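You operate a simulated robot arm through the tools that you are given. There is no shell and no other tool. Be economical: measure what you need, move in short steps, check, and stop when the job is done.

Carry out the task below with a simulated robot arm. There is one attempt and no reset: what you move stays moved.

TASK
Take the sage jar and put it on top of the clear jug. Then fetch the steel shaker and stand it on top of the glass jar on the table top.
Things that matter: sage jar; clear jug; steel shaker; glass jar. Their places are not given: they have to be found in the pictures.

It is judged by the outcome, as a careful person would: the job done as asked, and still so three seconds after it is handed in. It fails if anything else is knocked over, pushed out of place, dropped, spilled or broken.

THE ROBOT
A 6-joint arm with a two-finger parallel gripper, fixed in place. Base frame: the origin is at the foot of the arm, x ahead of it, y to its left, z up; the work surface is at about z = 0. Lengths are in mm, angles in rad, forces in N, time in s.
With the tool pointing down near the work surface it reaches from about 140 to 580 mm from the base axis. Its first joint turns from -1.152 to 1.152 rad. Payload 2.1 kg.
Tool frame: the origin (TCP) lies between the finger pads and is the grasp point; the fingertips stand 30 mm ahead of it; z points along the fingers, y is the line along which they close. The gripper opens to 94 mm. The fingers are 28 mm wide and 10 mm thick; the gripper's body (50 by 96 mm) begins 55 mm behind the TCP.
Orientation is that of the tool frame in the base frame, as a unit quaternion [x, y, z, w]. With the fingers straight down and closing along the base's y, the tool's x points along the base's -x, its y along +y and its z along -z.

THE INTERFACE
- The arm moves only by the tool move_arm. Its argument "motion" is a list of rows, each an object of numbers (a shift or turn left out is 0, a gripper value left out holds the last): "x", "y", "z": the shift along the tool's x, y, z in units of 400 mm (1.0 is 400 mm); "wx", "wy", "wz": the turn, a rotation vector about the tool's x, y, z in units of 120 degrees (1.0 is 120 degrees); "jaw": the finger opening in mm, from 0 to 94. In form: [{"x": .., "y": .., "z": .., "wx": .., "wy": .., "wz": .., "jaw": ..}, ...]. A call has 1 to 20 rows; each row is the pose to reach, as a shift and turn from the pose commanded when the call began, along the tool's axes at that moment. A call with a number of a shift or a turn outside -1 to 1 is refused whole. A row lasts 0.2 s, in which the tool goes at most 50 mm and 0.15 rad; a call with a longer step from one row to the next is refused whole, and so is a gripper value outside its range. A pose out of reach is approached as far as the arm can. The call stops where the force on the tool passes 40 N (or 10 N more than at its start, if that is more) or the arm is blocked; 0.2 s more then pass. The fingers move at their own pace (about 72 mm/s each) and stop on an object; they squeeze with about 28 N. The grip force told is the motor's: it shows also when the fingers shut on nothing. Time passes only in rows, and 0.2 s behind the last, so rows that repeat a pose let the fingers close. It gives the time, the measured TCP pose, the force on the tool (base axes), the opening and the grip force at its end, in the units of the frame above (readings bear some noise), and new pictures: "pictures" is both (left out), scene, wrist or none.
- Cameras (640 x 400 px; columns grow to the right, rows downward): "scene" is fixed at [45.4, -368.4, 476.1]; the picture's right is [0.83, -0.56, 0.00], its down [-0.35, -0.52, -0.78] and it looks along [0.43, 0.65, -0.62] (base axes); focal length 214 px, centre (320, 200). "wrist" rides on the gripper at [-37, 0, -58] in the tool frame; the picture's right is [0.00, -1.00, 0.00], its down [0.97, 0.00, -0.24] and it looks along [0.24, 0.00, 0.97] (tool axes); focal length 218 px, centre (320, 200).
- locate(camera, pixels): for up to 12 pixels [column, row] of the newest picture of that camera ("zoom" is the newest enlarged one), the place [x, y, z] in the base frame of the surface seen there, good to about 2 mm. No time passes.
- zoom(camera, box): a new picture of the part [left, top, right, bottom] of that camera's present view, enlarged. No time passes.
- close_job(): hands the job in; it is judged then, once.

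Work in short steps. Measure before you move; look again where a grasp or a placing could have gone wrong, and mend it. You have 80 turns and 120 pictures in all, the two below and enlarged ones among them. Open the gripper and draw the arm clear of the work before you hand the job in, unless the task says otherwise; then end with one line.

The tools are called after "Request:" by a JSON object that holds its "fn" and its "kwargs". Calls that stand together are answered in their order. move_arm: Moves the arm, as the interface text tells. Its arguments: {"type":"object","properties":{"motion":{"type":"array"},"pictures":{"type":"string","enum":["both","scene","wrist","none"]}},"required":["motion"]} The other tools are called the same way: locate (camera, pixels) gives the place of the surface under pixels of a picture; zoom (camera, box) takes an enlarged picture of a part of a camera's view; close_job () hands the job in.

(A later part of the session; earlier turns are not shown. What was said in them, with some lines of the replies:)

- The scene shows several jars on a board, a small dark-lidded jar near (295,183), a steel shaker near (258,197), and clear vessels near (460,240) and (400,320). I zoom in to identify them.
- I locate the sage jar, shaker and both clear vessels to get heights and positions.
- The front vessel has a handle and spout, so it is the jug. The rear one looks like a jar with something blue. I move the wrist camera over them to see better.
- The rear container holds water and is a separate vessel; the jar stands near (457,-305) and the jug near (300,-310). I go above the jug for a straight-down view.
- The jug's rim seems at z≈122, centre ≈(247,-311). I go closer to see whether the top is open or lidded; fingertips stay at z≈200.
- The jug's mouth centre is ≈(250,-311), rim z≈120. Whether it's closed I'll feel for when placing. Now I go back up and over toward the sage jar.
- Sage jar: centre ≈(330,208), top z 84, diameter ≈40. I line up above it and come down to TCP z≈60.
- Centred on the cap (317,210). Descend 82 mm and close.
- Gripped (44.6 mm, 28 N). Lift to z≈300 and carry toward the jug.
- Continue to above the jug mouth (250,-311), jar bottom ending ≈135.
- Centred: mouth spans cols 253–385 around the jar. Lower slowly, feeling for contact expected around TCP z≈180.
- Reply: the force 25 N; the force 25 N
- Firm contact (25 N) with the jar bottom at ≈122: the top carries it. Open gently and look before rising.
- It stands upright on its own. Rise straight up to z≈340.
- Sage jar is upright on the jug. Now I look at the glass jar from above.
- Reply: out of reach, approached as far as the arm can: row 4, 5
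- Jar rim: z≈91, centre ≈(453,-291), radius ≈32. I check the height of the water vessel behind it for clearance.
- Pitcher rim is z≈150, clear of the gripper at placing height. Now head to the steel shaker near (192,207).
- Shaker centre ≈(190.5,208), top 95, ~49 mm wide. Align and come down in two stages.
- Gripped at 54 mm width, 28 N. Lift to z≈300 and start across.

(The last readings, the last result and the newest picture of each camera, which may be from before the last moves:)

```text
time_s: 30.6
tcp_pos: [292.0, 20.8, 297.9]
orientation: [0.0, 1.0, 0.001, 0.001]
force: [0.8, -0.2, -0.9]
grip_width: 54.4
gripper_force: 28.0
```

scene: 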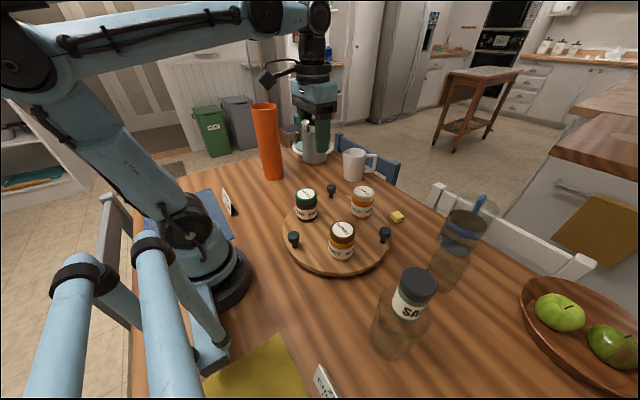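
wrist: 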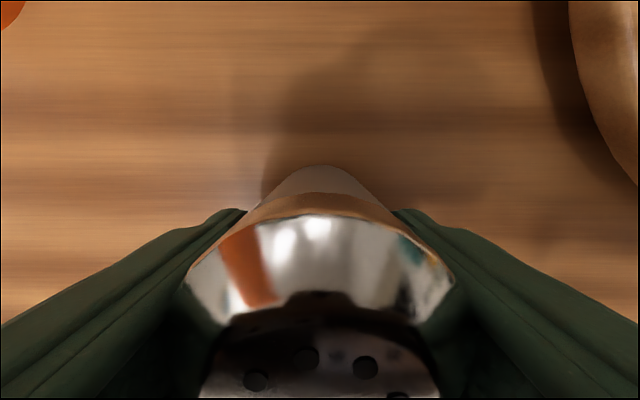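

Request:
{"fn": "move_arm", "kwargs": {"motion": [{"x": -0.05, "y": -0.09, "z": 0.01}, {"x": -0.1, "y": -0.18, "z": 0.03}, {"x": -0.15, "y": -0.28, "z": 0.05}, {"x": -0.2, "y": -0.38, "z": 0.07}, {"x": -0.25, "y": -0.48, "z": 0.09}, {"x": -0.3, "y": -0.58, "z": 0.11}, {"x": -0.35, "y": -0.68, "z": 0.13}, {"x": -0.4, "y": -0.77, "z": 0.15}, {"x": -0.4025, "y": -0.78, "z": 0.2}, {"x": -0.4025, "y": -0.78, "z": 0.25}, {"x": -0.4025, "y": -0.78, "z": 0.25}]}}

Request:
{"fn": "zoom", "kwargs": {"camera": "scene", "box": [400, 180, 528, 300]}}

```text
time_s: 33.0
tcp_pos: [453.5, -292.4, 198.9]
orientation: [0.0, 1.0, 0.001, 0.0]
force: [-0.1, -0.5, -1.5]
grip_width: 54.5
gripper_force: 27.8
```

scene: 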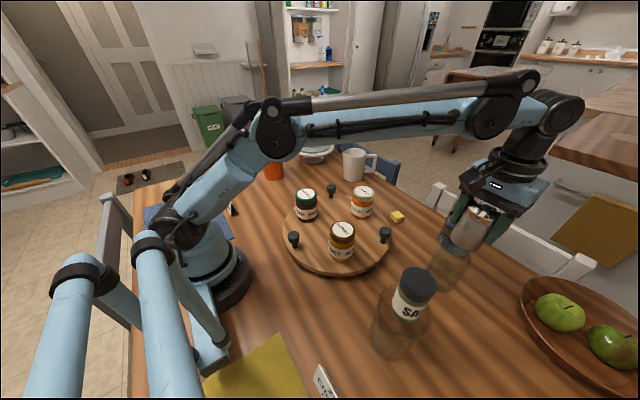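
wrist: 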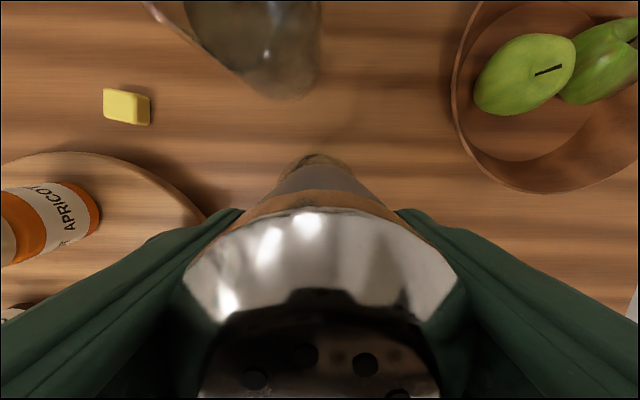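

```text
3.33 times, centred on (464, 240) of scene
```

zoom: 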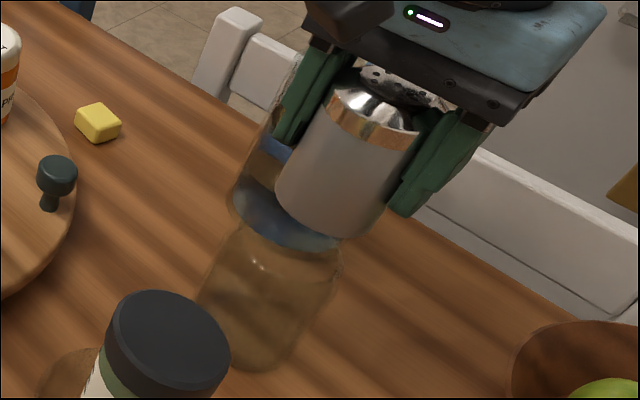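

The jar's far rim at (318,155) agrees with centre (453,-291). Lower to just above, then slowly until contact near TCP z≈150.

Request:
{"fn": "move_arm", "kwargs": {"motion": [{"z": 0.05}, {"z": 0.09}, {"z": 0.1}, {"z": 0.107}, {"z": 0.114}, {"z": 0.12}, {"z": 0.12}], "pictures": "none"}}

```text
time_s: 34.6
tcp_pos: [453.1, -292.1, 149.6]
orientation: [0.0, 1.0, 0.001, 0.001]
force: [3.9, 1.2, 22.7]
grip_width: 54.3
gripper_force: 28.1
```

Contact (22.7 N) at the expected height. Open gently and check.

Request:
{"fn": "move_arm", "kwargs": {"motion": [{"jaw": 55}, {"jaw": 58}, {"jaw": 65}, {"jaw": 78}, {"jaw": 92}, {"jaw": 92}]}}

Request:
{"fn": "zoom", "kwargs": {"camera": "scene", "box": [400, 180, 528, 300]}}

```text
time_s: 36.0
tcp_pos: [454.2, -291.0, 149.6]
orientation: [-0.001, 1.0, 0.001, 0.0]
force: [-0.6, 0.3, 0.6]
grip_width: 92.0
gripper_force: 0.0
```

scene: 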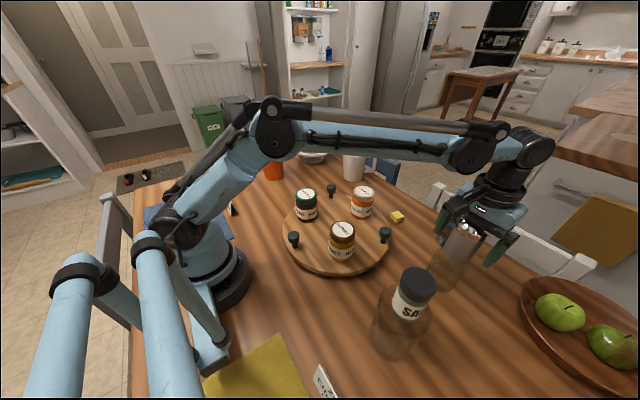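
wrist: 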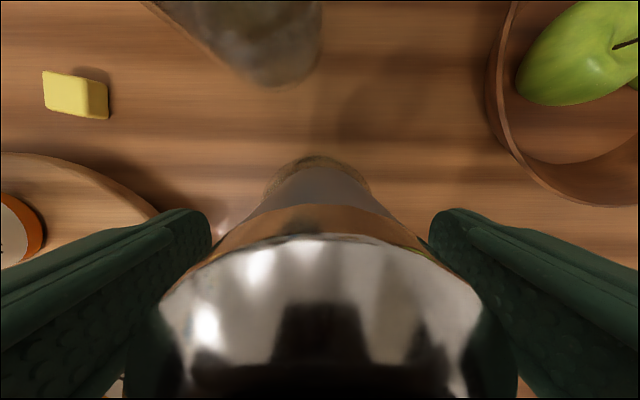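

```text
3.33 times, centred on (464, 240) of scene
```

zoom: 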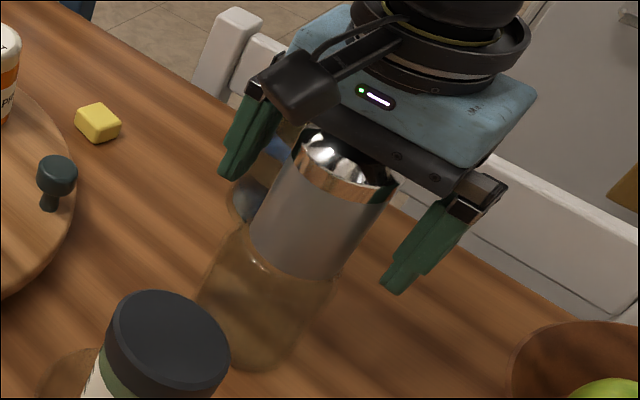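

The shaker stands free. Rise straight up, then withdraw.

Request:
{"fn": "move_arm", "kwargs": {"motion": [{"z": -0.06}, {"z": -0.16}, {"z": -0.27}, {"z": -0.28}, {"x": 0.08, "y": 0.08, "z": -0.32}, {"x": 0.16, "y": 0.16, "z": -0.36}, {"x": 0.24, "y": 0.24, "z": -0.4}, {"x": 0.3, "y": 0.33, "z": -0.44}, {"x": 0.36, "y": 0.43, "z": -0.46}, {"x": 0.4, "y": 0.53, "z": -0.46}, {"x": 0.42, "y": 0.63, "z": -0.46}, {"x": 0.42, "y": 0.7, "z": -0.46}, {"x": 0.42, "y": 0.7, "z": -0.46}]}}

Request:
{"fn": "zoom", "kwargs": {"camera": "scene", "box": [360, 160, 540, 370]}}

```text
time_s: 38.8
tcp_pos: [284.9, -12.3, 334.6]
orientation: [0.0, 1.0, 0.001, 0.0]
force: [-0.6, -0.1, 0.2]
grip_width: 91.9
gripper_force: 0.0
out of reach, approached as far as the arm can: row 4
```

scene: 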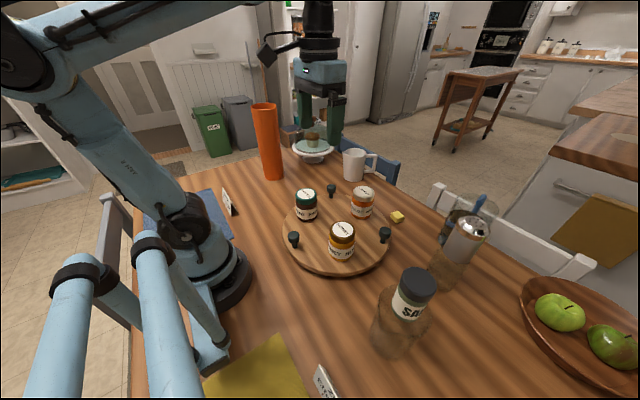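
wrist: 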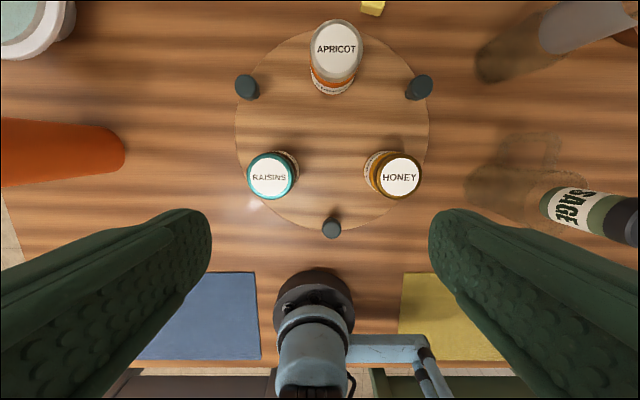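

```text
1.90 times, centred on (450, 265) of scene
```

zoom: 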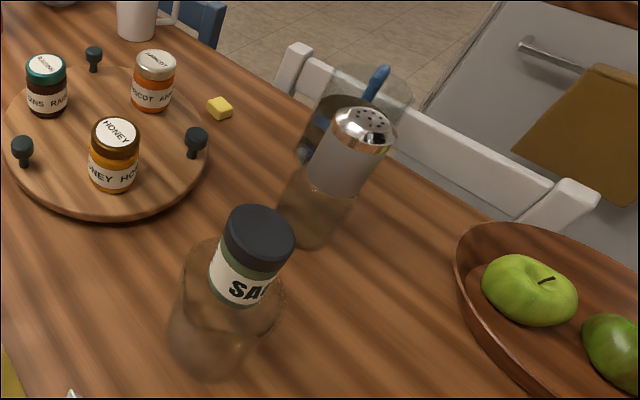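

Both are standing upright where asked, nothing else has moved, the gripper is open and the arm is clear.

Request:
{"fn": "close_job", "kwargs": {}}

```text
The job is handed in.
```

The sage jar is standing on the clear jug and the steel shaker is standing on the glass jar. In the last pictures before hand-in both were upright and nothing else had moved. I took the empty jug with the handle as the clear jug, rather than the water-filled vessel behind the glass jar.
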